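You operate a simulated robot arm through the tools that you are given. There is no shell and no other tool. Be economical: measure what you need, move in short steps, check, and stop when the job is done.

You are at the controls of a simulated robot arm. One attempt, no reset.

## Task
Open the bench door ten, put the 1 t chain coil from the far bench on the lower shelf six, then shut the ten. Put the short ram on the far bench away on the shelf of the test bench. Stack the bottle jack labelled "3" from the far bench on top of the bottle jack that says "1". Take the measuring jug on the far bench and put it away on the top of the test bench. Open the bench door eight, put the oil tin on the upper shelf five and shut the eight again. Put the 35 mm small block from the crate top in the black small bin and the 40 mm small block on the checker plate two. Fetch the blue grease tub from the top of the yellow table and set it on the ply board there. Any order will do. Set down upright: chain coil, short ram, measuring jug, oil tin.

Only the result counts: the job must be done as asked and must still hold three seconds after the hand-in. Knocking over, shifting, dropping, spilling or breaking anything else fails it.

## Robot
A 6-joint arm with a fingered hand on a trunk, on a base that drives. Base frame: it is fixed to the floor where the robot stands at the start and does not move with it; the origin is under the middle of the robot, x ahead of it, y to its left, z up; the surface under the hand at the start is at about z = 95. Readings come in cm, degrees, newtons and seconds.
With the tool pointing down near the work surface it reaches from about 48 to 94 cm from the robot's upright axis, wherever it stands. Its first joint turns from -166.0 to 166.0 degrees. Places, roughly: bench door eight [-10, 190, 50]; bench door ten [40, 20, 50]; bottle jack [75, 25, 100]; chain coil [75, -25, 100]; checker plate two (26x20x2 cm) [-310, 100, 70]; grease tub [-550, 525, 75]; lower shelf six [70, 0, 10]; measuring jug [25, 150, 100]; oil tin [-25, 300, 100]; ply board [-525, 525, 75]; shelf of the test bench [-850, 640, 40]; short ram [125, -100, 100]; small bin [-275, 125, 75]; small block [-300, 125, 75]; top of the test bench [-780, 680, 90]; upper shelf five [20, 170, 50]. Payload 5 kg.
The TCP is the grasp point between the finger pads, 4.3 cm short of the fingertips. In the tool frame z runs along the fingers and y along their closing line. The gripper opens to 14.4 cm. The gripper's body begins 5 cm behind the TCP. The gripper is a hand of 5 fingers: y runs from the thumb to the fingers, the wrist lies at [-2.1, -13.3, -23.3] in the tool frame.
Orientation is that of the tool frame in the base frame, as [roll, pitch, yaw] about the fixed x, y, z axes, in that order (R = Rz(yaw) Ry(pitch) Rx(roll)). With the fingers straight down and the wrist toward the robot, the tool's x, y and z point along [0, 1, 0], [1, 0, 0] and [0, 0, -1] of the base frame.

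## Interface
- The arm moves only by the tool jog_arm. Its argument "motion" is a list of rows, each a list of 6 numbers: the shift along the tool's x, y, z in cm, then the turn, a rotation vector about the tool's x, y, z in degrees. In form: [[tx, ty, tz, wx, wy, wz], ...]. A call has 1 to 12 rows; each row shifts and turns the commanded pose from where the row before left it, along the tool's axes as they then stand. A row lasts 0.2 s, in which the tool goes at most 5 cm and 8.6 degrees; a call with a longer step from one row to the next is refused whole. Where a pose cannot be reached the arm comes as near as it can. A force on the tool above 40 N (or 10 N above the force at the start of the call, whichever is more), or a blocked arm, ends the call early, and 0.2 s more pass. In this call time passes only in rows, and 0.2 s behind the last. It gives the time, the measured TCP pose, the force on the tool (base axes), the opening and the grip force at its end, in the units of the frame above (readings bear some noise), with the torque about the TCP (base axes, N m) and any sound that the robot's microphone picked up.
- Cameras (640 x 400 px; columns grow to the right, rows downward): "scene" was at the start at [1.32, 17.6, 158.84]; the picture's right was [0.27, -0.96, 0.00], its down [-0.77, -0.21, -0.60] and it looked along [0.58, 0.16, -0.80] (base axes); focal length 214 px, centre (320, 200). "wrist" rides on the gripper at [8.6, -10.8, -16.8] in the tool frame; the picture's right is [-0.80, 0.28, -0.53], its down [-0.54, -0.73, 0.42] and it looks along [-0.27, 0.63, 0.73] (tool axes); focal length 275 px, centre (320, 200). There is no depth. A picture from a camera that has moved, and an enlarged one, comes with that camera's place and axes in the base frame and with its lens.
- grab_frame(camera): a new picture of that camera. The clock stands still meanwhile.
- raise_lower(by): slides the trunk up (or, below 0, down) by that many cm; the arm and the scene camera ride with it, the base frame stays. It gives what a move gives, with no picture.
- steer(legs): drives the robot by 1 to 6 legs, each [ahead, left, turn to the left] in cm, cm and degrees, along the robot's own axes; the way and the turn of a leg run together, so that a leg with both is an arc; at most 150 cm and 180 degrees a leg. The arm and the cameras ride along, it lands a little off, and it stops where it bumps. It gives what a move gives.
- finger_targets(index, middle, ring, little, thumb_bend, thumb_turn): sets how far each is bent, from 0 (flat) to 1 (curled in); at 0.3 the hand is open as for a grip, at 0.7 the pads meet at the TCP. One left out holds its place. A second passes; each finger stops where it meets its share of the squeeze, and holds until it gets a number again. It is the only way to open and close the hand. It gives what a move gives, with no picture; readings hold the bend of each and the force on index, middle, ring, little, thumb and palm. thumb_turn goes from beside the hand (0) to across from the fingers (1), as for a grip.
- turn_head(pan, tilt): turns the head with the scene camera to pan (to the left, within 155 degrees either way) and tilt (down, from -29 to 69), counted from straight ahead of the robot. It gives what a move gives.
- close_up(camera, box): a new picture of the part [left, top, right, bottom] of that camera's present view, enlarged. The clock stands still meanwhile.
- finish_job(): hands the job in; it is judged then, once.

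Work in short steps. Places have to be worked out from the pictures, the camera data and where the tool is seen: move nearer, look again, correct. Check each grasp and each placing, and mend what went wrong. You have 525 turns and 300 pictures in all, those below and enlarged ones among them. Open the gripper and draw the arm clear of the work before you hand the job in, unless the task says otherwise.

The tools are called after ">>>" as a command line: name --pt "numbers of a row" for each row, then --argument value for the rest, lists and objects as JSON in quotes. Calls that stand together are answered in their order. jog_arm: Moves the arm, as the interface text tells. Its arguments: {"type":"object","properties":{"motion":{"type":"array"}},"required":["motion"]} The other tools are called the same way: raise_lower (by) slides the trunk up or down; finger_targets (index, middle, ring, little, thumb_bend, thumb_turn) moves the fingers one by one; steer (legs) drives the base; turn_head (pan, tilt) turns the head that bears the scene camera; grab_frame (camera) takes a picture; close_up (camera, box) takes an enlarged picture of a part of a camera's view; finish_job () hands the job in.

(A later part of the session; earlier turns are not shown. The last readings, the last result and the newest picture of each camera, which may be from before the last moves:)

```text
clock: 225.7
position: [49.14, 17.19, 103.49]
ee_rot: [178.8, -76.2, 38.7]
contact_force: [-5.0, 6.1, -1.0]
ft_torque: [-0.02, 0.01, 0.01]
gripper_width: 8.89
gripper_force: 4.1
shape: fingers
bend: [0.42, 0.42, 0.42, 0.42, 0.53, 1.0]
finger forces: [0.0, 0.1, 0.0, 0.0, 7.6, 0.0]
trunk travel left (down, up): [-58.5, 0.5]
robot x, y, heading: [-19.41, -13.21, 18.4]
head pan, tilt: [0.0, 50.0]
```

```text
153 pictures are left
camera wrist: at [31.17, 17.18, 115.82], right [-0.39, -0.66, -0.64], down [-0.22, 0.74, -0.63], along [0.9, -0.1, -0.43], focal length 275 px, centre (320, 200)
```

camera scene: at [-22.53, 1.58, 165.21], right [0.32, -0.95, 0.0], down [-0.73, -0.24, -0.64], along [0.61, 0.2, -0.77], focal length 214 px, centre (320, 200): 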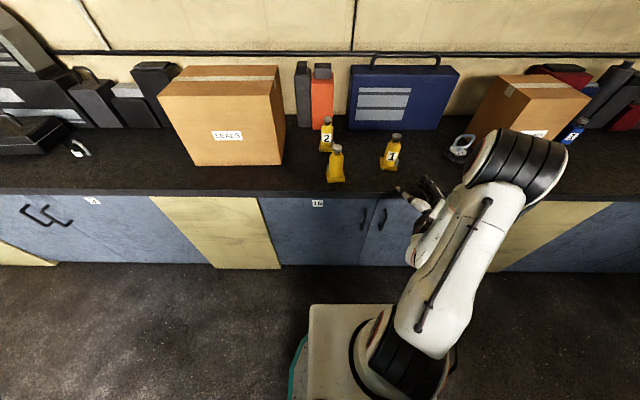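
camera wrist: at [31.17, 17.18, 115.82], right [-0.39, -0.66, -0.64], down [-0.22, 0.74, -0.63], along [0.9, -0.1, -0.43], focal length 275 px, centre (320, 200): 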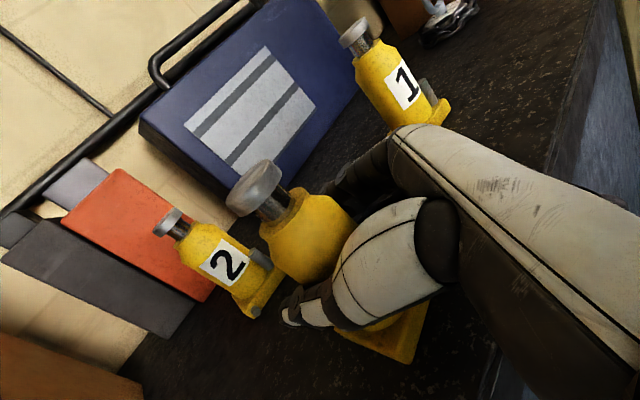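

The thumb rests on the jack. I close all the fingers fully.

>>> finger_targets --index 1 --middle 1 --ring 1 --little 1 --thumb_bend 1

>>> grab_frame --camera "wrist"

```text
clock: 226.7
position: [49.05, 17.12, 103.49]
ee_rot: [178.9, -76.0, 38.6]
contact_force: [2.0, 0.0, -6.3]
ft_torque: [-0.2, -0.79, 0.18]
gripper_width: 0.08
gripper_force: 24.4
shape: fingers
bend: [0.81, 0.8, 0.78, 0.8, 0.95, 1.0]
finger forces: [0.0, 0.1, 10.1, 15.3, 22.7, 0.0]
trunk travel left (down, up): [-58.5, 0.5]
robot x, y, heading: [-19.2, -13.41, 18.2]
head pan, tilt: [0.0, 50.0]
```

```text
152 pictures are left
camera wrist: at [31.25, 17.1, 115.7], right [-0.39, -0.66, -0.64], down [-0.22, 0.74, -0.63], along [0.89, -0.11, -0.43], focal length 275 px, centre (320, 200)
```

wrist: 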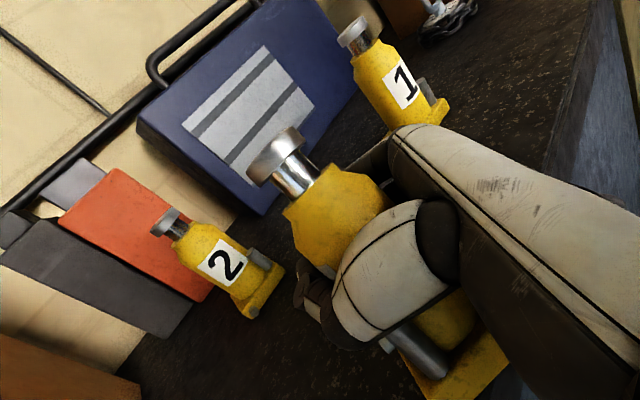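

The fingers wrapped behind the jack, drawing it inward. I test-lift 1.5 cm and check.

>>> jog_arm --pt "0.5 0 -0.12 0 0 0" --pt "1.0 0 -0.25 0 0 0"

>>> grab_frame --camera "wrist"

```text
clock: 227.3
position: [48.92, 17.27, 105.09]
ee_rot: [179.0, -76.1, 38.6]
contact_force: [-0.8, 1.8, -11.5]
ft_torque: [0.16, -0.81, -0.06]
gripper_width: 0.12
gripper_force: 19.5
shape: fingers
bend: [0.83, 0.86, 0.8, 0.82, 0.96, 1.0]
finger forces: [0.0, 10.8, 0.0, 11.9, 7.9, 9.3]
trunk travel left (down, up): [-58.5, 0.5]
robot x, y, heading: [-19.65, -13.61, 18.8]
head pan, tilt: [0.0, 50.0]
```

```text
151 pictures are left
camera wrist: at [31.12, 17.23, 117.25], right [-0.39, -0.66, -0.64], down [-0.22, 0.74, -0.63], along [0.9, -0.1, -0.43], focal length 275 px, centre (320, 200)
```

wrist: 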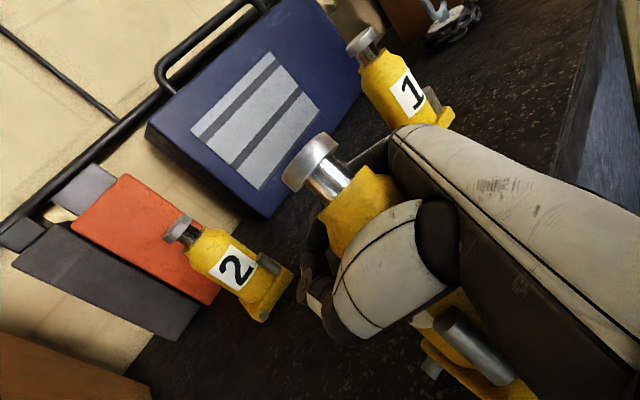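

It's now caged against the palm. I lift another 3 cm to see whether it carries the full weight stably.

>>> jog_arm --pt "0.8 0 -0.2 0 0 0" --pt "1.2 0 -0.3 0 0 0" --pt "0.8 0 -0.2 0 0 0"

>>> close_up --camera "wrist" --box '[150, 20, 560, 400]'

```text
clock: 228.1
position: [48.89, 17.32, 107.96]
ee_rot: [179.1, -76.1, 38.4]
contact_force: [0.1, -0.8, -22.5]
ft_torque: [0.63, -1.38, 0.02]
gripper_width: 0.15
gripper_force: 19.5
shape: fingers
bend: [0.83, 0.87, 0.8, 0.82, 0.97, 1.0]
finger forces: [0.0, 10.9, 0.0, 12.1, 5.7, 10.0]
trunk travel left (down, up): [-58.5, 0.5]
robot x, y, heading: [-19.1, -13.47, 18.5]
head pan, tilt: [0.0, 50.0]
```

```text
1.05 times, centred on (355, 210) of wrist (not enlarged: the box is as wide or as high as the picture)
camera zoom: at [31.1, 17.23, 120.18], right [-0.39, -0.66, -0.64], down [-0.22, 0.74, -0.63], along [0.89, -0.1, -0.43], focal length 290 px, centre (283, 190)
```

zoom: 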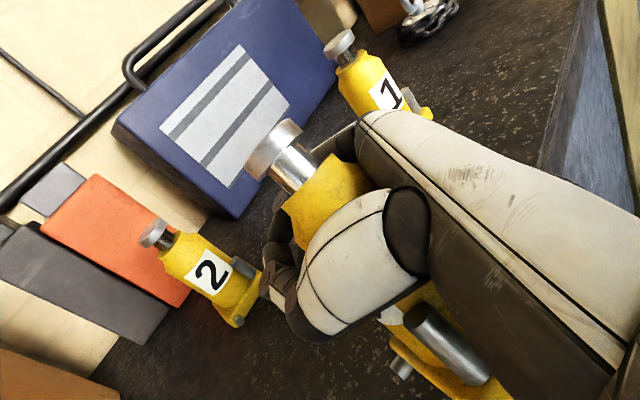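

It swung ~35° inside the cage (cap forward). I raise 4 cm, pitch the hand up 30° to bring it upright, and re-stand it for a better regrasp.

>>> jog_arm --pt "0.8 0 -0.2 0 0 0" --pt "1.6 0 -0.4 0 0 0" --pt "1.4 0 -0.3 0 3 0" --pt "0 0 0 0 5 0" --pt "0 0 0 0 6 0" --pt "0 0 0 0 6 0" --pt "0 0 0 0 5 0" --pt "0 0 0 0 4 0"

>>> grab_frame --camera "wrist"

>>> close_up --camera "scene" --box '[270, 90, 430, 200]'

```text
clock: 229.9
position: [48.94, 17.38, 111.78]
ee_rot: [1.1, -74.8, -143.4]
contact_force: [0.9, 0.2, -21.1]
ft_torque: [0.35, -1.05, 0.02]
gripper_width: 0.14
gripper_force: 22.3
shape: fingers
bend: [0.83, 0.87, 0.8, 0.82, 0.97, 1.0]
finger forces: [0.0, 9.7, 0.0, 11.2, 6.1, 17.8]
trunk travel left (down, up): [-58.5, 0.5]
robot x, y, heading: [-19.45, -13.74, 18.5]
head pan, tilt: [0.0, 50.0]
```

```text
149 pictures are left
camera wrist: at [27.85, 14.69, 115.58], right [-0.07, -0.41, -0.91], down [-0.01, 0.91, -0.42], along [1.0, -0.02, -0.07], focal length 275 px, centre (320, 200)
```

wrist: 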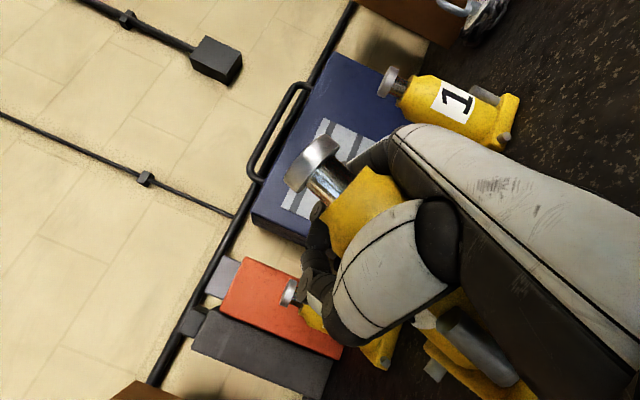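

```text
3.64 times, centred on (350, 145) of scene
camera zoom: at [-22.32, 1.72, 165.2], right [0.32, -0.95, 0.0], down [-0.73, -0.24, -0.64], along [0.61, 0.2, -0.77], focal length 780 px, centre (211, 400)
```

zoom: 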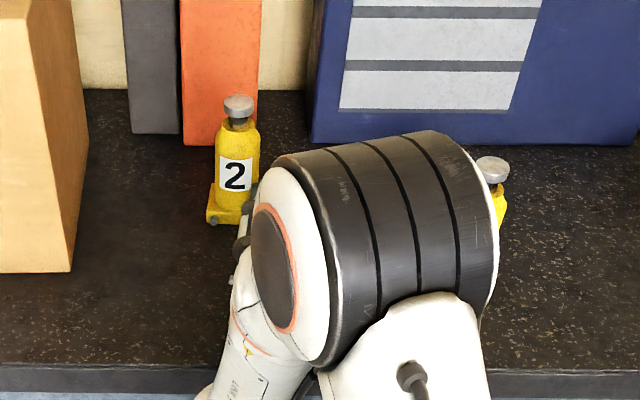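

Now it mostly leans right (~28°). I roll the hand −26° to straighten, then lower it.

>>> jog_arm --pt "0 0 0 0 0 -3" --pt "0 0 0 0 0 -5" --pt "0 0 0 0 0 -6" --pt "0 0 0 0 0 -6" --pt "0 0 0 0 0 -5" --pt "0 0 0 0 0 -2"

>>> grab_frame --camera "wrist"

```text
clock: 231.3
position: [48.98, 17.32, 111.8]
ee_rot: [59.4, -59.1, 154.6]
contact_force: [0.0, 0.3, -21.4]
ft_torque: [0.69, -0.79, -0.01]
gripper_width: 0.12
gripper_force: 23.7
shape: fingers
bend: [0.83, 0.87, 0.8, 0.82, 0.97, 1.0]
finger forces: [0.0, 11.0, 0.0, 11.9, 8.0, 16.9]
trunk travel left (down, up): [-58.5, 0.5]
robot x, y, heading: [-19.48, -14.09, 18.4]
head pan, tilt: [0.0, 50.0]
```

```text
147 pictures are left
camera wrist: at [27.41, 17.88, 109.95], right [0.09, -0.71, -0.7], down [0.25, 0.69, -0.68], along [0.96, -0.12, 0.24], focal length 275 px, centre (320, 200)
```

wrist: 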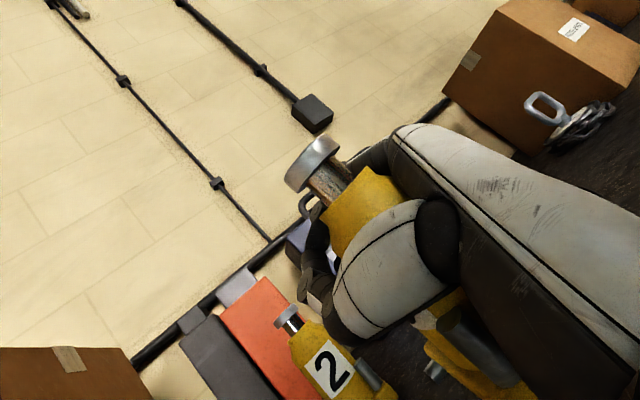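

Lateral lean is gone. I pitch up another 12° for the remaining forward lean and then lower slowly.

>>> jog_arm --pt "0 0 0 0 3 0" --pt "0 0 0 0 5 0" --pt "0 0 0 0 4 0"

>>> grab_frame --camera "wrist"

>>> turn_head --pan 20 --tilt 50

>>> grab_frame --camera "scene"

```text
clock: 232.1
position: [48.94, 17.45, 111.85]
ee_rot: [45.7, -51.7, 171.2]
contact_force: [0.1, 0.8, -20.7]
ft_torque: [0.63, -0.53, 0.03]
gripper_width: 0.14
gripper_force: 24.8
shape: fingers
bend: [0.83, 0.87, 0.8, 0.82, 0.97, 1.0]
finger forces: [0.0, 10.7, 0.0, 11.6, 8.5, 19.4]
trunk travel left (down, up): [-58.5, 0.5]
robot x, y, heading: [-19.34, -14.18, 18.6]
head pan, tilt: [0.0, 50.0]
```

```text
146 pictures are left
camera wrist: at [27.92, 16.23, 106.39], right [0.27, -0.63, -0.73], down [0.28, 0.78, -0.56], along [0.92, -0.06, 0.38], focal length 275 px, centre (320, 200)
```

wrist: 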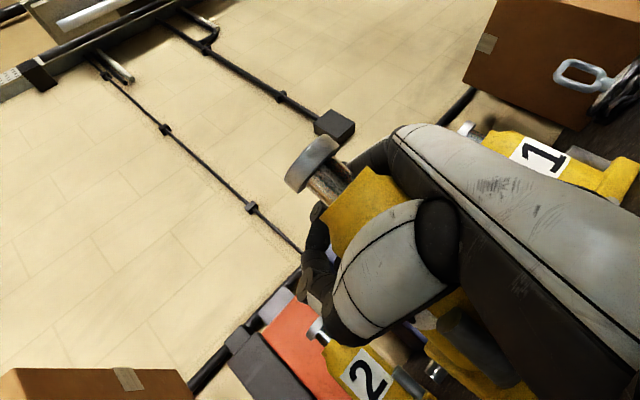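

```text
clock: 232.9
position: [48.93, 17.54, 111.78]
ee_rot: [45.6, -51.9, 171.2]
contact_force: [0.2, 0.4, -21.3]
ft_torque: [0.66, -0.55, -0.04]
gripper_width: 0.12
gripper_force: 25.0
shape: fingers
bend: [0.83, 0.87, 0.8, 0.82, 0.97, 1.0]
finger forces: [0.1, 10.7, 0.0, 11.6, 8.7, 19.3]
trunk travel left (down, up): [-58.5, 0.5]
robot x, y, heading: [-19.31, -13.6, 18.4]
head pan, tilt: [20.0, 50.0]
```

```text
145 pictures are left
camera scene: at [-23.61, 4.04, 165.2], right [0.62, -0.78, 0.0], down [-0.6, -0.48, -0.64], along [0.5, 0.4, -0.77], focal length 214 px, centre (320, 200)
```

scene: 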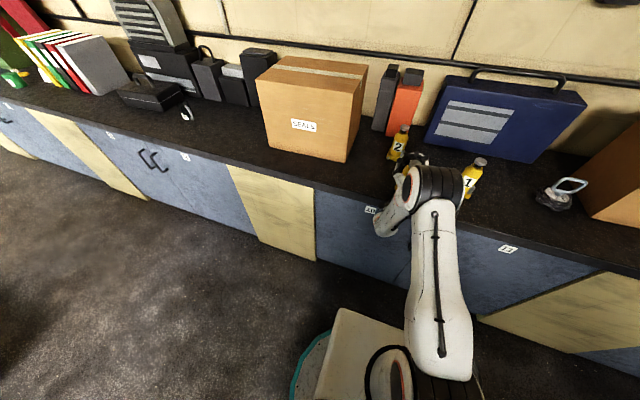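

Good enough to set down. I lower along world-down in small steps.

>>> jog_arm --pt "-0.63 -0.35 -0.35 0 0 0" --pt "-0.94 -0.53 -0.52 0 0 0" --pt "-0.79 -0.44 -0.43 0 0 0"

>>> jog_arm --pt "-0.5 -0.28 -0.28 0 0 0" --pt "-0.5 -0.28 -0.28 0 0 0"

>>> jog_arm --pt "-0.5 -0.28 -0.28 0 0 0" --pt "-0.5 -0.28 -0.28 0 0 0"

```text
clock: 233.7
position: [48.78, 17.45, 108.89]
ee_rot: [45.5, -51.6, 171.4]
contact_force: [1.0, 0.3, -11.7]
ft_torque: [0.03, -0.41, 0.08]
gripper_width: 0.14
gripper_force: 25.5
shape: fingers
bend: [0.83, 0.87, 0.8, 0.82, 0.97, 1.0]
finger forces: [0.1, 11.6, 0.1, 12.3, 8.8, 18.0]
trunk travel left (down, up): [-58.5, 0.5]
robot x, y, heading: [-19.43, -13.94, 18.5]
head pan, tilt: [20.0, 50.0]
```

```text
clock: 234.3
position: [48.74, 17.47, 108.88]
ee_rot: [45.3, -50.6, 171.5]
contact_force: [-9.8, -5.1, 20.0]
ft_torque: [-2.02, 2.18, -0.31]
gripper_width: 0.13
gripper_force: 34.7
shape: fingers
bend: [0.84, 0.87, 0.8, 0.82, 0.97, 1.0]
finger forces: [0.0, 12.7, 0.0, 12.8, 4.4, 38.7]
trunk travel left (down, up): [-58.5, 0.5]
robot x, y, heading: [-19.28, -13.78, 18.7]
head pan, tilt: [20.0, 50.0]
stopped in row 2: the force on the tool passed its limit at 45 N (the readings are from after the stop); the commanded pose is now the measured one
```

```text
clock: 234.7
position: [48.76, 17.53, 108.86]
ee_rot: [45.2, -50.3, 171.6]
contact_force: [-12.7, -7.4, 18.7]
ft_torque: [-2.06, 2.67, -0.25]
gripper_width: 0.14
gripper_force: 36.2
shape: fingers
bend: [0.84, 0.87, 0.8, 0.82, 0.97, 1.0]
finger forces: [0.1, 12.6, 0.0, 13.0, 4.3, 42.3]
trunk travel left (down, up): [-58.5, 0.5]
robot x, y, heading: [-19.31, -13.64, 18.5]
head pan, tilt: [20.0, 50.0]
stopped in row 1: the force on the tool passed its limit at 44 N (the readings are from after the stop); the commanded pose is now the measured one
```

Contact on the near base edge: slight lean toward me, well within its stable range. I relieve pressure slightly and open.

>>> jog_arm --pt "0.4 0.22 0.22 0 -2 0"

>>> finger_targets --index 0.42 --middle 0.42 --ring 0.42 --little 0.42 --thumb_bend 0.42

>>> grab_frame --camera "wrist"

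```text
clock: 235.1
position: [49.12, 17.66, 108.76]
ee_rot: [46.9, -52.3, 169.3]
contact_force: [5.5, -1.6, -8.2]
ft_torque: [0.65, -0.65, 0.04]
gripper_width: 0.13
gripper_force: 27.7
shape: fingers
bend: [0.84, 0.87, 0.8, 0.82, 0.97, 1.0]
finger forces: [0.4, 11.1, 0.0, 13.8, 3.5, 25.7]
trunk travel left (down, up): [-58.5, 0.5]
robot x, y, heading: [-19.15, -13.87, 18.4]
head pan, tilt: [20.0, 50.0]
```

```text
clock: 236.1
position: [49.09, 17.59, 109.05]
ee_rot: [46.9, -52.0, 169.3]
contact_force: [4.8, -4.4, -0.7]
ft_torque: [0.13, 0.24, 0.18]
gripper_width: 10.97
gripper_force: 3.9
shape: fingers
bend: [0.4, 0.42, 0.42, 0.42, 0.42, 0.99]
finger forces: [6.2, 0.0, 0.0, 0.0, 0.0, 1.2]
trunk travel left (down, up): [-58.5, 0.5]
robot x, y, heading: [-18.97, -13.73, 18.5]
head pan, tilt: [20.0, 50.0]
```

```text
144 pictures are left
camera wrist: at [27.92, 16.65, 103.78], right [0.25, -0.64, -0.72], down [0.29, 0.76, -0.58], along [0.92, -0.07, 0.38], focal length 275 px, centre (320, 200)
```

wrist: 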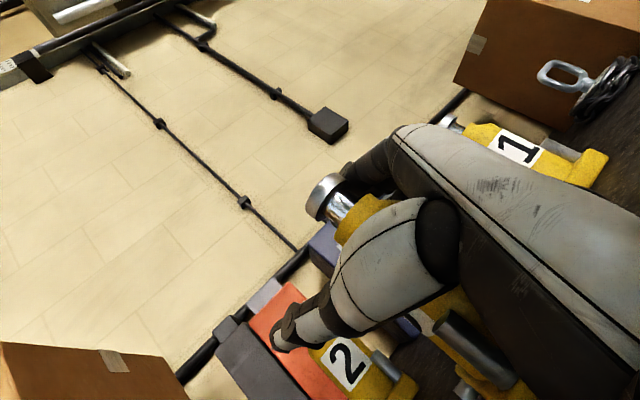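

It settled upright. I open wider and retreat straight back horizontally.

>>> finger_targets --index 0.25 --middle 0.3 --ring 0.3 --little 0.3 --thumb_bend 0.3

>>> steer --legs '[[-12, 0, 0]]'

>>> grab_frame --camera "wrist"

```text
clock: 237.1
position: [49.03, 17.63, 109.02]
ee_rot: [46.9, -52.0, 169.3]
contact_force: [0.0, 0.4, 0.2]
ft_torque: [0.0, 0.06, -0.01]
gripper_width: 16.03
gripper_force: 0.3
shape: fingers
bend: [0.25, 0.3, 0.3, 0.3, 0.3, 0.98]
finger forces: [0.0, 0.0, 0.0, 0.1, 0.0, 0.1]
trunk travel left (down, up): [-58.5, 0.5]
robot x, y, heading: [-19.16, -13.1, 18.2]
head pan, tilt: [20.0, 50.0]
```

```text
clock: 238.3
position: [37.59, 13.86, 109.06]
ee_rot: [46.9, -51.9, 169.4]
contact_force: [-0.4, -0.2, 1.1]
ft_torque: [-0.03, 0.0, -0.04]
gripper_width: 16.0
gripper_force: 0.1
shape: fingers
bend: [0.25, 0.3, 0.3, 0.3, 0.3, 0.98]
finger forces: [0.0, 0.1, 0.0, 0.1, 0.1, 0.0]
trunk travel left (down, up): [-58.5, 0.5]
robot x, y, heading: [-30.6, -17.45, 18.6]
head pan, tilt: [20.0, 50.0]
```

```text
143 pictures are left
camera wrist: at [16.58, 12.89, 103.81], right [0.25, -0.64, -0.72], down [0.29, 0.76, -0.58], along [0.92, -0.07, 0.38], focal length 275 px, centre (320, 200)
```

wrist: 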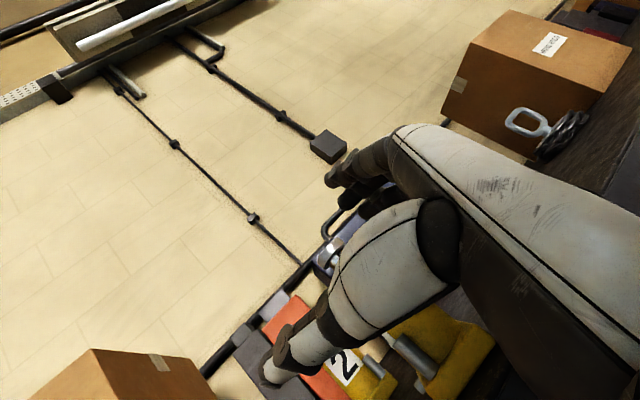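

Standing safely. I re-level the hand (roll +29°, pitch −40°) and swing it to the right for a clear look.

>>> jog_arm --pt "0 0 -1 0 0 7.3" --pt "0 0 -1 0 0 7.3" --pt "0 0 0 0 0 7.3" --pt "0 0 0 0 0 7.3" --pt "0 0 0 0 -8 0" --pt "0 0 0 0 -8 0" --pt "0 0 0 0 -8 0" --pt "0 0 0 0 -8 0" --pt "0 0 0 0 -8 0"

>>> jog_arm --pt "0 4.5 0 0 0 0" --pt "0 4.5 0 0 0 0" --pt "0 4.5 0 0 0 0" --pt "0 4.5 0 0 0 0" --pt "0 4.5 0 0 0 0" --pt "0 4.5 0 0 0 0"

>>> turn_head --pan 0 --tilt 45

>>> grab_frame --camera "scene"

```text
clock: 240.3
position: [36.34, 12.77, 108.21]
ee_rot: [178.2, -74.8, 44.5]
contact_force: [0.0, 0.6, -0.1]
ft_torque: [0.02, -0.02, -0.01]
gripper_width: 16.04
gripper_force: 0.1
shape: fingers
bend: [0.25, 0.3, 0.3, 0.3, 0.3, 0.98]
finger forces: [0.0, 0.0, 0.1, 0.1, 0.0, 0.0]
trunk travel left (down, up): [-58.5, 0.5]
robot x, y, heading: [-30.45, -17.58, 18.3]
head pan, tilt: [20.0, 50.0]
```

```text
clock: 241.7
position: [54.71, -7.42, 108.52]
ee_rot: [178.5, -74.8, 44.2]
contact_force: [0.7, 0.3, 0.0]
ft_torque: [0.01, -0.04, -0.01]
gripper_width: 16.02
gripper_force: 0.1
shape: fingers
bend: [0.25, 0.3, 0.3, 0.3, 0.3, 0.98]
finger forces: [0.0, 0.0, 0.1, 0.0, 0.1, 0.0]
trunk travel left (down, up): [-58.5, 0.5]
robot x, y, heading: [-30.7, -17.48, 18.3]
head pan, tilt: [20.0, 50.0]
```

```text
clock: 242.6
position: [54.63, -7.38, 108.6]
ee_rot: [178.3, -74.8, 44.3]
contact_force: [0.4, -0.9, -0.1]
ft_torque: [-0.01, -0.03, -0.01]
gripper_width: 16.06
gripper_force: 0.1
shape: fingers
bend: [0.25, 0.3, 0.3, 0.3, 0.3, 0.98]
finger forces: [0.0, 0.0, 0.0, 0.1, 0.1, 0.0]
trunk travel left (down, up): [-58.5, 0.5]
robot x, y, heading: [-30.59, -18.03, 18.6]
head pan, tilt: [0.0, 45.0]
```

```text
142 pictures are left
camera scene: at [-33.43, -2.02, 165.9], right [0.32, -0.95, 0.0], down [-0.67, -0.22, -0.71], along [0.67, 0.22, -0.71], focal length 214 px, centre (320, 200)
```

scene: 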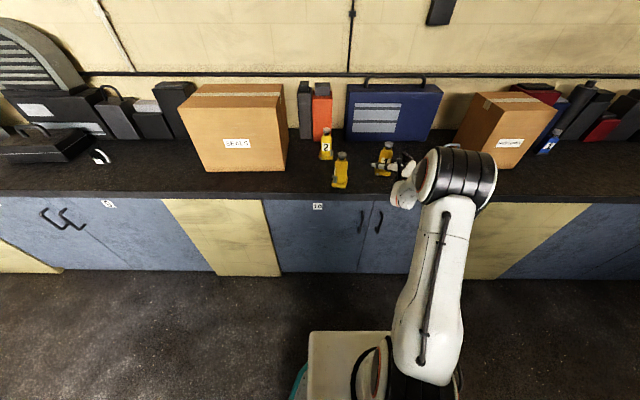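

The hand slid close in front of jack 1; I pull it back 10 cm and look closely at the jacks.

>>> jog_arm --pt "0.8 0 -3.3 0 0 0" --pt "0.8 0 -3.3 0 0 0" --pt "0.8 0 -3.3 0 0 0"

>>> close_up --camera "scene" --box '[300, 110, 440, 210]'

```text
clock: 243.3
position: [48.05, -13.36, 113.59]
ee_rot: [178.1, -74.9, 44.6]
contact_force: [-0.3, 1.4, 0.1]
ft_torque: [0.02, -0.03, 0.0]
gripper_width: 16.03
gripper_force: 0.0
shape: fingers
bend: [0.25, 0.3, 0.3, 0.3, 0.3, 0.98]
finger forces: [0.1, 0.1, 0.0, 0.1, 0.0, 0.1]
trunk travel left (down, up): [-58.5, 0.5]
robot x, y, heading: [-30.48, -17.49, 18.5]
head pan, tilt: [0.0, 45.0]
```

```text
4.00 times, centred on (370, 160) of scene
camera zoom: at [-33.47, -2.03, 165.9], right [0.32, -0.95, 0.0], down [-0.67, -0.22, -0.71], along [0.67, 0.22, -0.71], focal length 858 px, centre (120, 360)
```

zoom: 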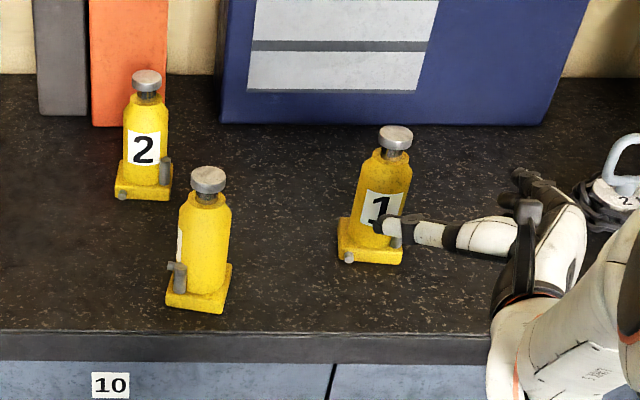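

Jack 3: (51.9,-0.9), jack 1: (61,-24.5) in bench coordinates, both upright. I yaw the hand −16° and go to a pre-grasp in front of jack 3.

>>> finger_targets --index 0.42 --middle 0.42 --ring 0.42 --little 0.42 --thumb_bend 0.42

>>> jog_arm --pt "0 0 -2 -7.75 0 2.1" --pt "0 0 -2 -7.75 0 2.1" --pt "-0.94 -3.5 0.9 0 0 0" --pt "-0.94 -3.5 0.9 0 0 0" --pt "-0.94 -3.5 0.9 0 0 0" --pt "-0.94 -3.5 0.9 0 0 0" --pt "-0.94 -3.5 0.9 0 0 0" --pt "-0.94 -3.5 0.9 0 0 0" --pt "-0.94 -3.5 0.9 0 0 0"

>>> grab_frame --camera "wrist"

```text
clock: 244.3
position: [48.1, -13.36, 113.53]
ee_rot: [178.0, -74.8, 44.6]
contact_force: [-0.1, 0.1, 0.7]
ft_torque: [0.02, -0.01, -0.05]
gripper_width: 10.79
gripper_force: 0.0
shape: fingers
bend: [0.42, 0.42, 0.42, 0.42, 0.42, 0.99]
finger forces: [0.0, 0.1, 0.1, 0.0, 0.0, 0.0]
trunk travel left (down, up): [-58.5, 0.5]
robot x, y, heading: [-30.9, -17.22, 18.4]
head pan, tilt: [0.0, 45.0]
```

```text
clock: 246.3
position: [37.64, 8.44, 105.82]
ee_rot: [178.4, -75.1, 28.2]
contact_force: [0.6, -0.2, -0.2]
ft_torque: [-0.02, 0.02, 0.0]
gripper_width: 10.74
gripper_force: 0.0
shape: fingers
bend: [0.42, 0.42, 0.42, 0.42, 0.42, 0.99]
finger forces: [0.0, 0.0, 0.0, 0.0, 0.0, 0.1]
trunk travel left (down, up): [-58.5, 0.5]
robot x, y, heading: [-30.74, -17.56, 18.6]
head pan, tilt: [0.0, 45.0]
```

```text
140 pictures are left
camera wrist: at [20.33, 12.03, 118.27], right [-0.52, -0.58, -0.63], down [-0.08, 0.76, -0.64], along [0.85, -0.28, -0.44], focal length 275 px, centre (320, 200)
```

wrist: 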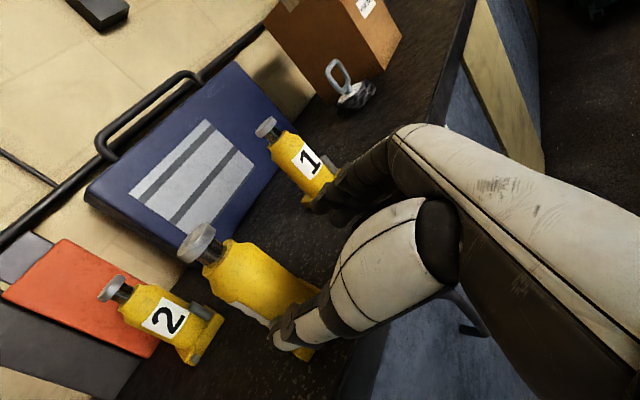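

Aligned: axis 13.2 cm ahead. I advance 11.4 cm along the tool axis, leaving the axis 2 cm beyond the TCP.

>>> jog_arm --pt "0 -0.2 3 0 0 0" --pt "0 0 3 0 0 0" --pt "0.2 0 3 0 0 0" --pt "0.2 0 2.4 0 0 0"

>>> finger_targets --thumb_bend 0.54

>>> grab_frame --camera "wrist"

```text
clock: 247.3
position: [47.68, 13.43, 103.39]
ee_rot: [178.5, -75.1, 28.1]
contact_force: [1.0, -0.5, 0.3]
ft_torque: [0.0, -0.04, 0.02]
gripper_width: 10.75
gripper_force: 0.0
shape: fingers
bend: [0.42, 0.42, 0.42, 0.42, 0.42, 0.99]
finger forces: [0.1, 0.0, 0.0, 0.0, 0.0, 0.0]
trunk travel left (down, up): [-58.5, 0.5]
robot x, y, heading: [-30.92, -17.55, 18.5]
head pan, tilt: [0.0, 45.0]
```

```text
clock: 248.3
position: [47.78, 13.55, 103.48]
ee_rot: [178.0, -75.1, 28.7]
contact_force: [-3.1, 6.1, 0.9]
ft_torque: [0.02, 0.0, 0.04]
gripper_width: 9.11
gripper_force: 2.7
shape: fingers
bend: [0.42, 0.42, 0.42, 0.42, 0.51, 1.0]
finger forces: [0.0, 0.0, 0.0, 0.1, 6.1, 0.0]
trunk travel left (down, up): [-58.5, 0.5]
robot x, y, heading: [-30.55, -17.72, 18.4]
head pan, tilt: [0.0, 45.0]
```

```text
139 pictures are left
camera wrist: at [30.37, 17.04, 115.88], right [-0.51, -0.58, -0.63], down [-0.08, 0.76, -0.64], along [0.85, -0.28, -0.44], focal length 275 px, centre (320, 200)
```

wrist: 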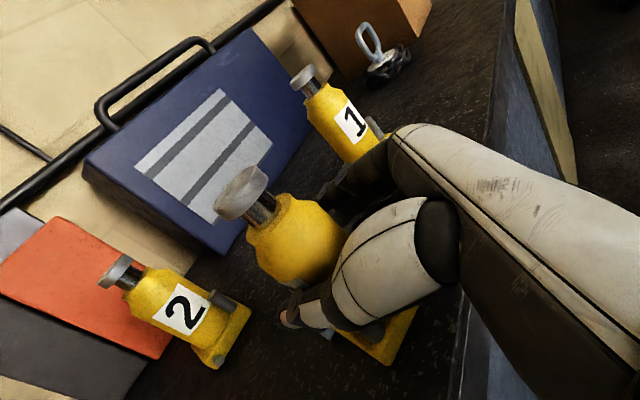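

The thumb touches. I close the fingers to 0.72 first and inspect.

>>> finger_targets --index 0.72 --middle 0.72 --ring 0.72 --little 0.72

>>> grab_frame --camera "wrist"

```text
clock: 249.3
position: [47.7, 13.37, 103.36]
ee_rot: [178.6, -75.0, 28.1]
contact_force: [2.1, -6.5, 0.8]
ft_torque: [-1.1, -0.24, -0.08]
gripper_width: 5.79
gripper_force: 31.0
shape: fingers
bend: [0.71, 0.67, 0.66, 0.69, 0.46, 0.99]
finger forces: [6.1, 7.2, 8.8, 13.7, 25.1, 0.1]
trunk travel left (down, up): [-58.5, 0.5]
robot x, y, heading: [-30.8, -17.48, 18.4]
head pan, tilt: [0.0, 45.0]
```

```text
138 pictures are left
camera wrist: at [30.44, 16.91, 115.81], right [-0.52, -0.58, -0.63], down [-0.08, 0.76, -0.64], along [0.85, -0.28, -0.44], focal length 275 px, centre (320, 200)
```

wrist: 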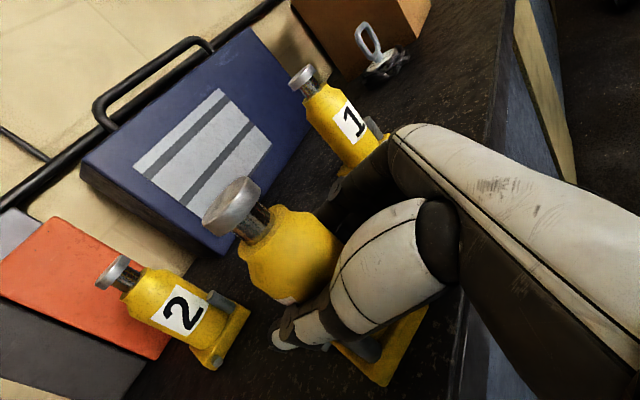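

Good, nearly upright in grip. I firm up the thumb and test-lift.

>>> finger_targets --thumb_bend 0.8

>>> jog_arm --pt "0.4 0 -0.1 0 0 0" --pt "0.8 0 -0.2 0 0 0" --pt "1.0 0 -0.25 0 0 0"

>>> grab_frame --camera "wrist"

```text
clock: 250.3
position: [47.8, 13.52, 103.33]
ee_rot: [178.9, -75.0, 27.8]
contact_force: [1.7, -0.5, 0.6]
ft_torque: [-0.72, -0.19, -0.08]
gripper_width: 5.0
gripper_force: 31.0
shape: fingers
bend: [0.71, 0.67, 0.66, 0.71, 0.63, 0.99]
finger forces: [5.0, 6.6, 8.1, 10.7, 30.3, 0.0]
trunk travel left (down, up): [-58.5, 0.5]
robot x, y, heading: [-30.97, -17.59, 18.3]
head pan, tilt: [0.0, 45.0]
```

```text
clock: 251.2
position: [47.76, 13.35, 105.67]
ee_rot: [178.3, -74.8, 28.4]
contact_force: [-0.7, -0.2, -21.4]
ft_torque: [-0.46, -0.05, -0.02]
gripper_width: 4.77
gripper_force: 23.5
shape: fingers
bend: [0.71, 0.67, 0.66, 0.72, 0.66, 1.0]
finger forces: [6.5, 7.2, 8.9, 2.5, 22.2, 0.0]
trunk travel left (down, up): [-58.5, 0.5]
robot x, y, heading: [-30.67, -17.68, 18.2]
head pan, tilt: [0.0, 45.0]
```

```text
137 pictures are left
camera wrist: at [30.55, 16.84, 118.18], right [-0.52, -0.58, -0.63], down [-0.09, 0.76, -0.64], along [0.85, -0.28, -0.45], focal length 275 px, centre (320, 200)
```

wrist: 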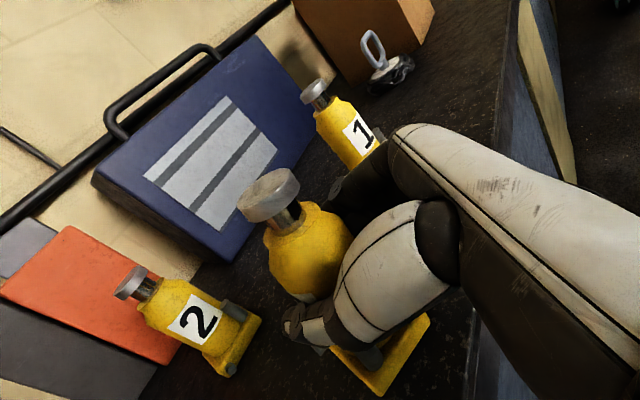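

It lifts but leans ~13° because the lower fingers push harder. I set it back down and rebalance the fingers toward index/middle.

>>> jog_arm --pt "-0.6 0 0.15 0 0 0" --pt "-0.9 0 0.22 0 0 0" --pt "-0.5 0 0.1 0 0 0"

>>> finger_targets --little 0.55 --index 0.85 --middle 0.8

>>> grab_frame --camera "wrist"

```text
clock: 251.9
position: [48.12, 13.36, 104.35]
ee_rot: [177.7, -75.6, 28.9]
contact_force: [11.0, 0.6, 7.2]
ft_torque: [-0.42, -0.04, 0.02]
gripper_width: 4.79
gripper_force: 27.7
shape: fingers
bend: [0.71, 0.67, 0.66, 0.72, 0.67, 1.0]
finger forces: [10.5, 9.1, 8.7, 5.1, 22.5, 0.0]
trunk travel left (down, up): [-58.5, 0.5]
robot x, y, heading: [-30.94, -17.84, 18.5]
head pan, tilt: [0.0, 45.0]
```

```text
clock: 252.9
position: [47.95, 13.34, 104.25]
ee_rot: [177.9, -75.5, 28.7]
contact_force: [14.5, 6.2, 24.1]
ft_torque: [-0.11, -0.68, -0.04]
gripper_width: 4.71
gripper_force: 27.7
shape: fingers
bend: [0.71, 0.67, 0.66, 0.55, 0.67, 1.0]
finger forces: [11.2, 9.9, 9.5, 0.1, 25.4, 0.1]
trunk travel left (down, up): [-58.5, 0.5]
robot x, y, heading: [-30.94, -17.29, 18.5]
head pan, tilt: [0.0, 45.0]
```

```text
136 pictures are left
camera wrist: at [30.55, 16.86, 116.58], right [-0.51, -0.58, -0.63], down [-0.08, 0.77, -0.64], along [0.86, -0.28, -0.44], focal length 275 px, centre (320, 200)
```

wrist: 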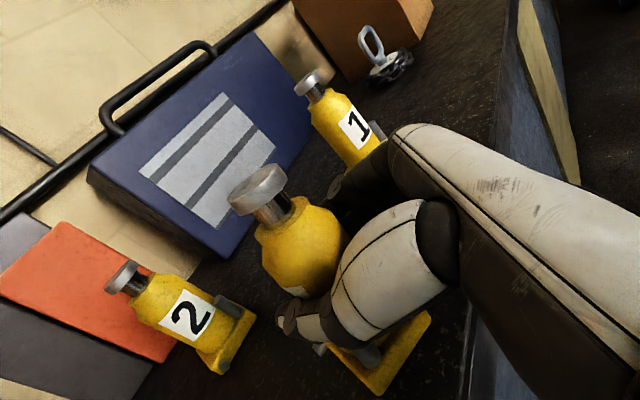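

Little finger released, index/middle stronger. I lift again and check.

>>> jog_arm --pt "0.5 0 -0.1 0 0 0" --pt "0.9 0 -0.2 0 0 0" --pt "1.2 0 -0.3 0 0 0"

>>> grab_frame --camera "wrist"

```text
clock: 253.8
position: [47.91, 13.31, 105.83]
ee_rot: [179.0, -74.5, 27.7]
contact_force: [0.2, -0.3, -19.9]
ft_torque: [-0.42, 0.07, 0.0]
gripper_width: 4.67
gripper_force: 24.1
shape: fingers
bend: [0.72, 0.67, 0.66, 0.55, 0.66, 1.0]
finger forces: [8.4, 8.8, 9.1, 0.0, 23.7, 0.0]
trunk travel left (down, up): [-58.5, 0.5]
robot x, y, heading: [-31.0, -17.35, 18.3]
head pan, tilt: [0.0, 45.0]
```

```text
135 pictures are left
camera wrist: at [30.68, 16.81, 118.46], right [-0.52, -0.58, -0.62], down [-0.09, 0.76, -0.64], along [0.85, -0.28, -0.45], focal length 275 px, centre (320, 200)
```

wrist: 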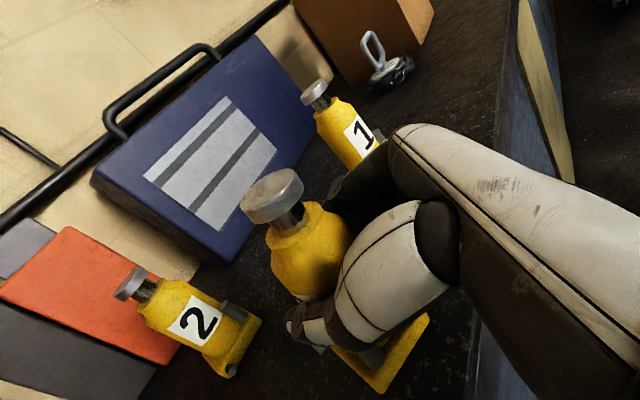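

The hold is steady with a ~13° lean I can correct by rolling. I lift slowly to clear jack 1's height.

>>> jog_arm --pt "0.5 0 -0.12 0 0 0" --pt "1.0 0 -0.25 0 0 0" --pt "1.5 0 -0.4 0 0 0" --pt "2 0 -0.5 0 0 0" --pt "2 0 -0.5 0 0 0" --pt "2 0 -0.5 0 0 0" --pt "2 0 -0.5 0 0 0" --pt "2 0 -0.5 0 0 0" --pt "1.5 0 -0.4 0 0 0" --pt "1.0 0 -0.25 0 0 0" --pt "0.5 0 -0.12 0 0 0"

>>> grab_frame --camera "wrist"

```text
clock: 256.1
position: [48.27, 13.77, 122.99]
ee_rot: [178.3, -74.9, 28.3]
contact_force: [-1.0, -0.2, -21.7]
ft_torque: [-0.41, -0.07, 0.0]
gripper_width: 4.66
gripper_force: 25.1
shape: fingers
bend: [0.72, 0.67, 0.66, 0.55, 0.66, 1.0]
finger forces: [7.8, 8.8, 9.5, 0.0, 23.6, 0.0]
trunk travel left (down, up): [-58.5, 0.5]
robot x, y, heading: [-30.78, -17.69, 18.4]
head pan, tilt: [0.0, 45.0]
```

```text
134 pictures are left
camera wrist: at [30.98, 17.18, 135.39], right [-0.52, -0.58, -0.63], down [-0.08, 0.76, -0.64], along [0.85, -0.28, -0.44], focal length 275 px, centre (320, 200)
```

wrist: 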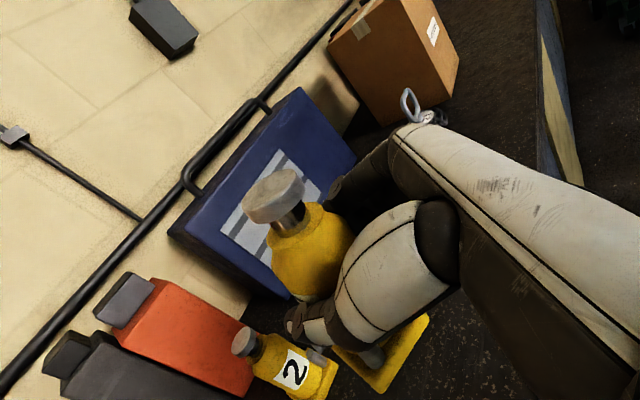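

The grip is stable. I zoom to compute the jack's exact attitude in the hand.

>>> close_up --camera "wrist" --box '[220, 150, 460, 400]'

>>> grab_frame --camera "scene"

```text
1.60 times, centred on (340, 275) of wrist
camera zoom: at [30.98, 17.18, 135.39], right [-0.52, -0.58, -0.63], down [-0.08, 0.76, -0.64], along [0.85, -0.28, -0.44], focal length 440 px, centre (288, 80)
```

zoom: 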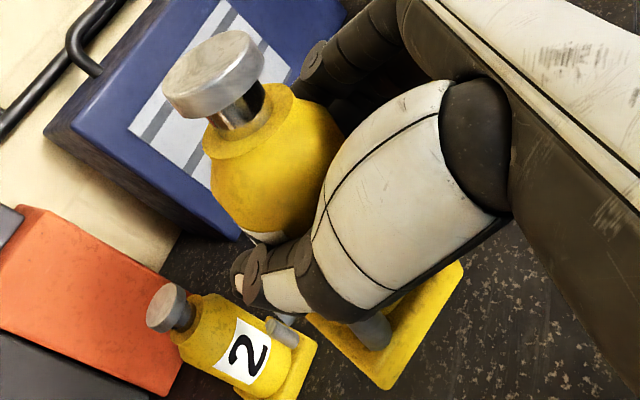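

```text
132 pictures are left
camera scene: at [-33.21, -1.92, 165.89], right [0.32, -0.95, 0.0], down [-0.67, -0.22, -0.71], along [0.67, 0.22, -0.71], focal length 214 px, centre (320, 200)
```

scene: 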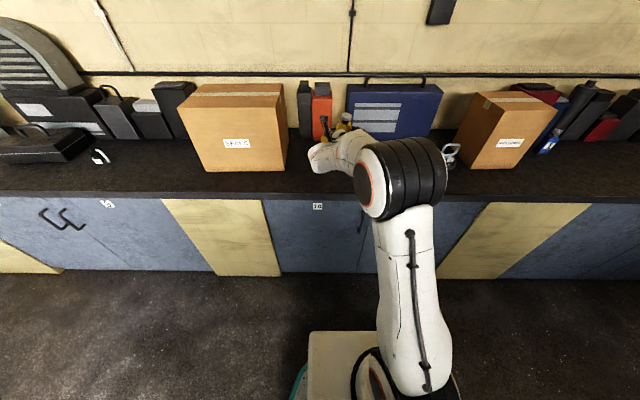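

The jack leans 12° right, 0° forward, with its axis ≈0.9 cm left of the TCP after correction. I roll −12° and rise 4 cm.

>>> jog_arm --pt "0.5 0 -0.1 0 0 -2" --pt "1.0 0 -0.25 0 0 -4" --pt "1.0 0 -0.25 0 0 -4" --pt "1.0 0 -0.25 0 0 -2" --pt "0.5 0 -0.1 0 0 0"

>>> steer --legs '[[11, -20, 0]]'

>>> grab_frame --camera "wrist"

>>> grab_frame --camera "scene"

```text
clock: 257.4
position: [48.16, 14.04, 126.89]
ee_rot: [141.2, -70.5, 66.9]
contact_force: [-0.9, 0.2, -21.7]
ft_torque: [-0.28, 0.01, 0.0]
gripper_width: 4.63
gripper_force: 24.1
shape: fingers
bend: [0.72, 0.68, 0.66, 0.55, 0.66, 1.0]
finger forces: [7.6, 7.5, 7.9, 0.0, 24.7, 0.0]
trunk travel left (down, up): [-58.5, 0.5]
robot x, y, heading: [-30.73, -17.39, 18.5]
head pan, tilt: [0.0, 45.0]
```

```text
clock: 259.1
position: [64.71, -1.73, 127.03]
ee_rot: [141.2, -70.7, 66.6]
contact_force: [0.0, -0.4, -1.2]
ft_torque: [0.02, -0.01, 0.05]
gripper_width: 0.89
gripper_force: 0.0
shape: fingers
bend: [0.73, 0.72, 0.72, 0.55, 0.76, 1.0]
finger forces: [0.0, 0.0, 0.0, 0.1, 0.0, 0.1]
trunk travel left (down, up): [-58.5, 0.5]
robot x, y, heading: [-14.02, -32.68, 18.1]
head pan, tilt: [0.0, 45.0]
```

```text
131 pictures are left
camera wrist: at [46.25, 3.03, 137.14], right [-0.43, -0.71, -0.55], down [-0.05, 0.63, -0.77], along [0.9, -0.3, -0.31], focal length 275 px, centre (320, 200)
```

wrist: 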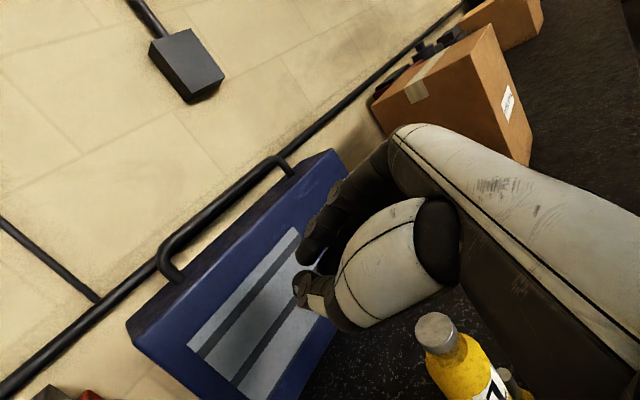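

```text
130 pictures are left
camera scene: at [-16.7, -17.13, 165.91], right [0.31, -0.95, 0.0], down [-0.67, -0.22, -0.71], along [0.67, 0.22, -0.71], focal length 214 px, centre (320, 200)
```

scene: 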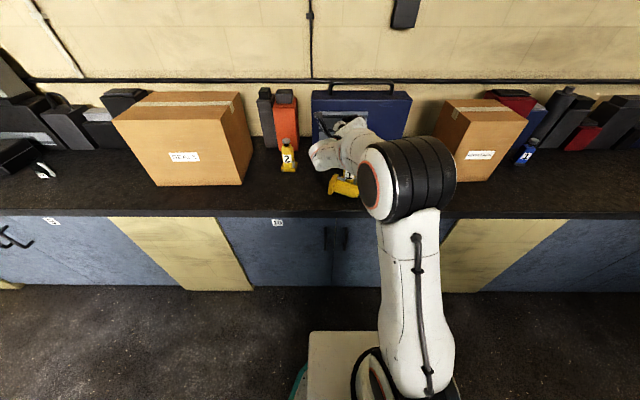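

It slipped during the drive (squeeze too weak). I look at how it lies and whether jack 1 is untouched.

>>> close_up --camera "scene" --box '[260, 120, 420, 230]'

>>> jog_arm --pt "3 0 -2 0 0 0" --pt "3 0 -3 0 0 0" --pt "0 0 -4 0 0 0"

>>> steer --legs '[[-12, -14, 0]]'

>>> turn_head --pan 18 --tilt 45

>>> grab_frame --camera "scene"

```text
3.64 times, centred on (340, 175) of scene
camera zoom: at [-16.7, -17.13, 165.91], right [0.31, -0.95, 0.0], down [-0.67, -0.22, -0.71], along [0.67, 0.22, -0.71], focal length 780 px, centre (247, 291)
```

zoom: 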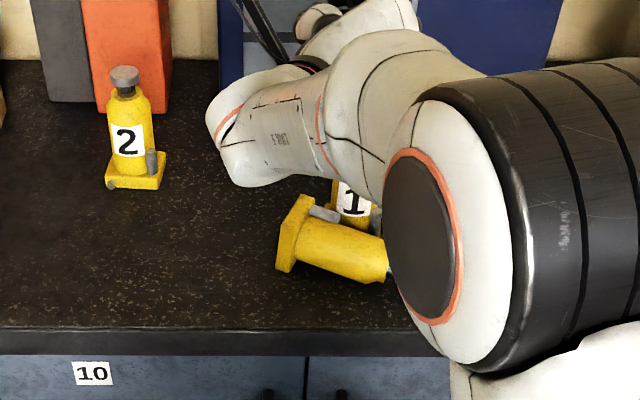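

```text
clock: 259.9
position: [57.78, -3.79, 135.39]
ee_rot: [141.4, -70.6, 66.4]
contact_force: [0.4, -0.1, -0.6]
ft_torque: [0.01, 0.0, 0.0]
gripper_width: 0.87
gripper_force: 0.0
shape: fingers
bend: [0.73, 0.72, 0.72, 0.55, 0.76, 1.0]
finger forces: [0.1, 0.0, 0.0, 0.0, 0.0, 0.0]
trunk travel left (down, up): [-58.5, 0.5]
robot x, y, heading: [-14.29, -32.42, 18.2]
head pan, tilt: [0.0, 45.0]
```

```text
clock: 261.4
position: [50.86, -21.42, 135.4]
ee_rot: [141.2, -70.7, 66.5]
contact_force: [-0.2, -0.6, 1.4]
ft_torque: [-0.02, 0.06, 0.0]
gripper_width: 0.89
gripper_force: 0.0
shape: fingers
bend: [0.73, 0.72, 0.72, 0.55, 0.76, 1.0]
finger forces: [0.0, 0.1, 0.1, 0.0, 0.1, 0.0]
trunk travel left (down, up): [-58.5, 0.5]
robot x, y, heading: [-21.58, -50.02, 17.9]
head pan, tilt: [0.0, 45.0]
```

```text
clock: 262.2
position: [50.96, -21.34, 135.5]
ee_rot: [140.9, -70.6, 66.7]
contact_force: [0.6, -0.3, 0.0]
ft_torque: [0.05, -0.01, -0.02]
gripper_width: 0.85
gripper_force: 0.1
shape: fingers
bend: [0.73, 0.72, 0.72, 0.55, 0.76, 1.0]
finger forces: [0.0, 0.2, 0.0, 0.1, 0.0, 0.1]
trunk travel left (down, up): [-58.5, 0.5]
robot x, y, heading: [-21.32, -50.1, 18.1]
head pan, tilt: [18.0, 45.0]
```

```text
128 pictures are left
camera scene: at [-24.9, -32.25, 165.9], right [0.59, -0.81, 0.0], down [-0.57, -0.41, -0.71], along [0.57, 0.41, -0.71], focal length 214 px, centre (320, 200)
```

scene: 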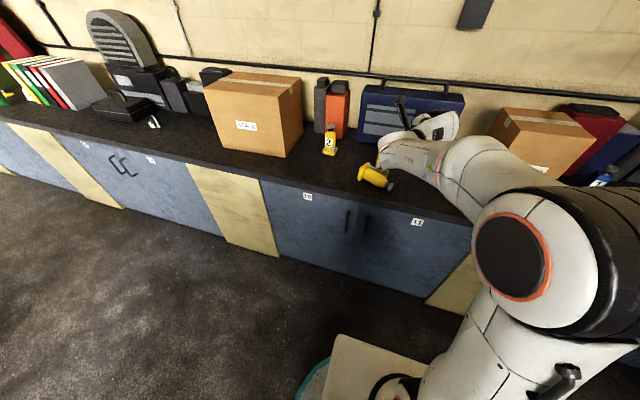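

Jack 3 lies cap-right, close in front of jack 1. I'll drag it a bit toward me by the neck first, then use the secure from-above grasp. Reposition and turn the hand to point down.

>>> steer --legs '[[12, 11, 0]]'

>>> jog_arm --pt "0 0 -3 0 0 -8" --pt "0 0 -3 0 0 -8" --pt "0 0 -3 0 0 -8" --pt "0 0 0 0 0 -8" --pt "0 0 0 0 0 -8" --pt "0 0 0 0 0 -8" --pt "0 0 0 0 0 -8" --pt "0 0 0 0 0 -8" --pt "0 0 0 0 0 -8" --pt "0 0 0 0 0 -6"

>>> jog_arm --pt "0 0 0 8 0 0" --pt "0 0 0 8 0 0" --pt "0 0 0 8 0 0" --pt "0 0 0 8 0 0" --pt "0 0 0 8 0 0" --pt "0 0 0 8 0 0" --pt "0 0 0 8 0 0" --pt "0 0 0 8 0 0" --pt "0 0 0 8 0 0" --pt "0 0 0 3 0 0"

>>> grab_frame --camera "scene"

```text
clock: 263.6
position: [59.02, -7.32, 135.22]
ee_rot: [141.5, -70.7, 66.0]
contact_force: [0.8, 0.9, -0.6]
ft_torque: [0.0, -0.04, -0.03]
gripper_width: 0.88
gripper_force: 0.1
shape: fingers
bend: [0.73, 0.72, 0.72, 0.55, 0.76, 1.0]
finger forces: [0.1, 0.0, 0.0, 0.0, 0.0, 0.0]
trunk travel left (down, up): [-58.5, 0.5]
robot x, y, heading: [-13.32, -36.0, 17.7]
head pan, tilt: [18.0, 45.0]
```

```text
clock: 265.8
position: [51.11, -11.14, 137.52]
ee_rot: [104.9, 0.5, 116.1]
contact_force: [-0.3, 0.2, -0.4]
ft_torque: [-0.02, -0.04, -0.04]
gripper_width: 0.91
gripper_force: 0.1
shape: fingers
bend: [0.73, 0.72, 0.72, 0.55, 0.76, 1.0]
finger forces: [0.1, 0.0, 0.0, 0.0, 0.1, 0.0]
trunk travel left (down, up): [-58.5, 0.5]
robot x, y, heading: [-13.28, -35.81, 17.9]
head pan, tilt: [18.0, 45.0]
```

```text
clock: 268.0
position: [51.04, -13.15, 135.88]
ee_rot: [170.9, -0.3, 119.1]
contact_force: [0.0, -0.6, 0.5]
ft_torque: [0.02, -0.03, -0.02]
gripper_width: 0.87
gripper_force: 0.1
shape: fingers
bend: [0.73, 0.72, 0.72, 0.55, 0.76, 1.0]
finger forces: [0.0, 0.0, 0.1, 0.0, 0.0, 0.0]
out of reach, approached as far as the arm can: row 5, 6, 9, 10
trunk travel left (down, up): [-58.5, 0.5]
robot x, y, heading: [-13.24, -35.44, 17.7]
head pan, tilt: [18.0, 45.0]
```

```text
127 pictures are left
camera scene: at [-16.92, -18.07, 165.91], right [0.58, -0.81, 0.0], down [-0.57, -0.41, -0.71], along [0.57, 0.41, -0.71], focal length 214 px, centre (320, 200)
```

scene: 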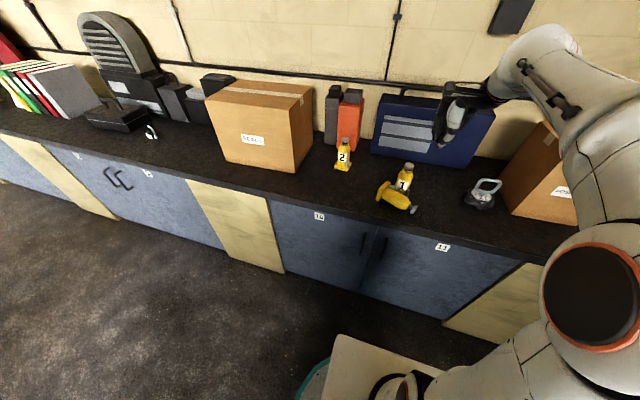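

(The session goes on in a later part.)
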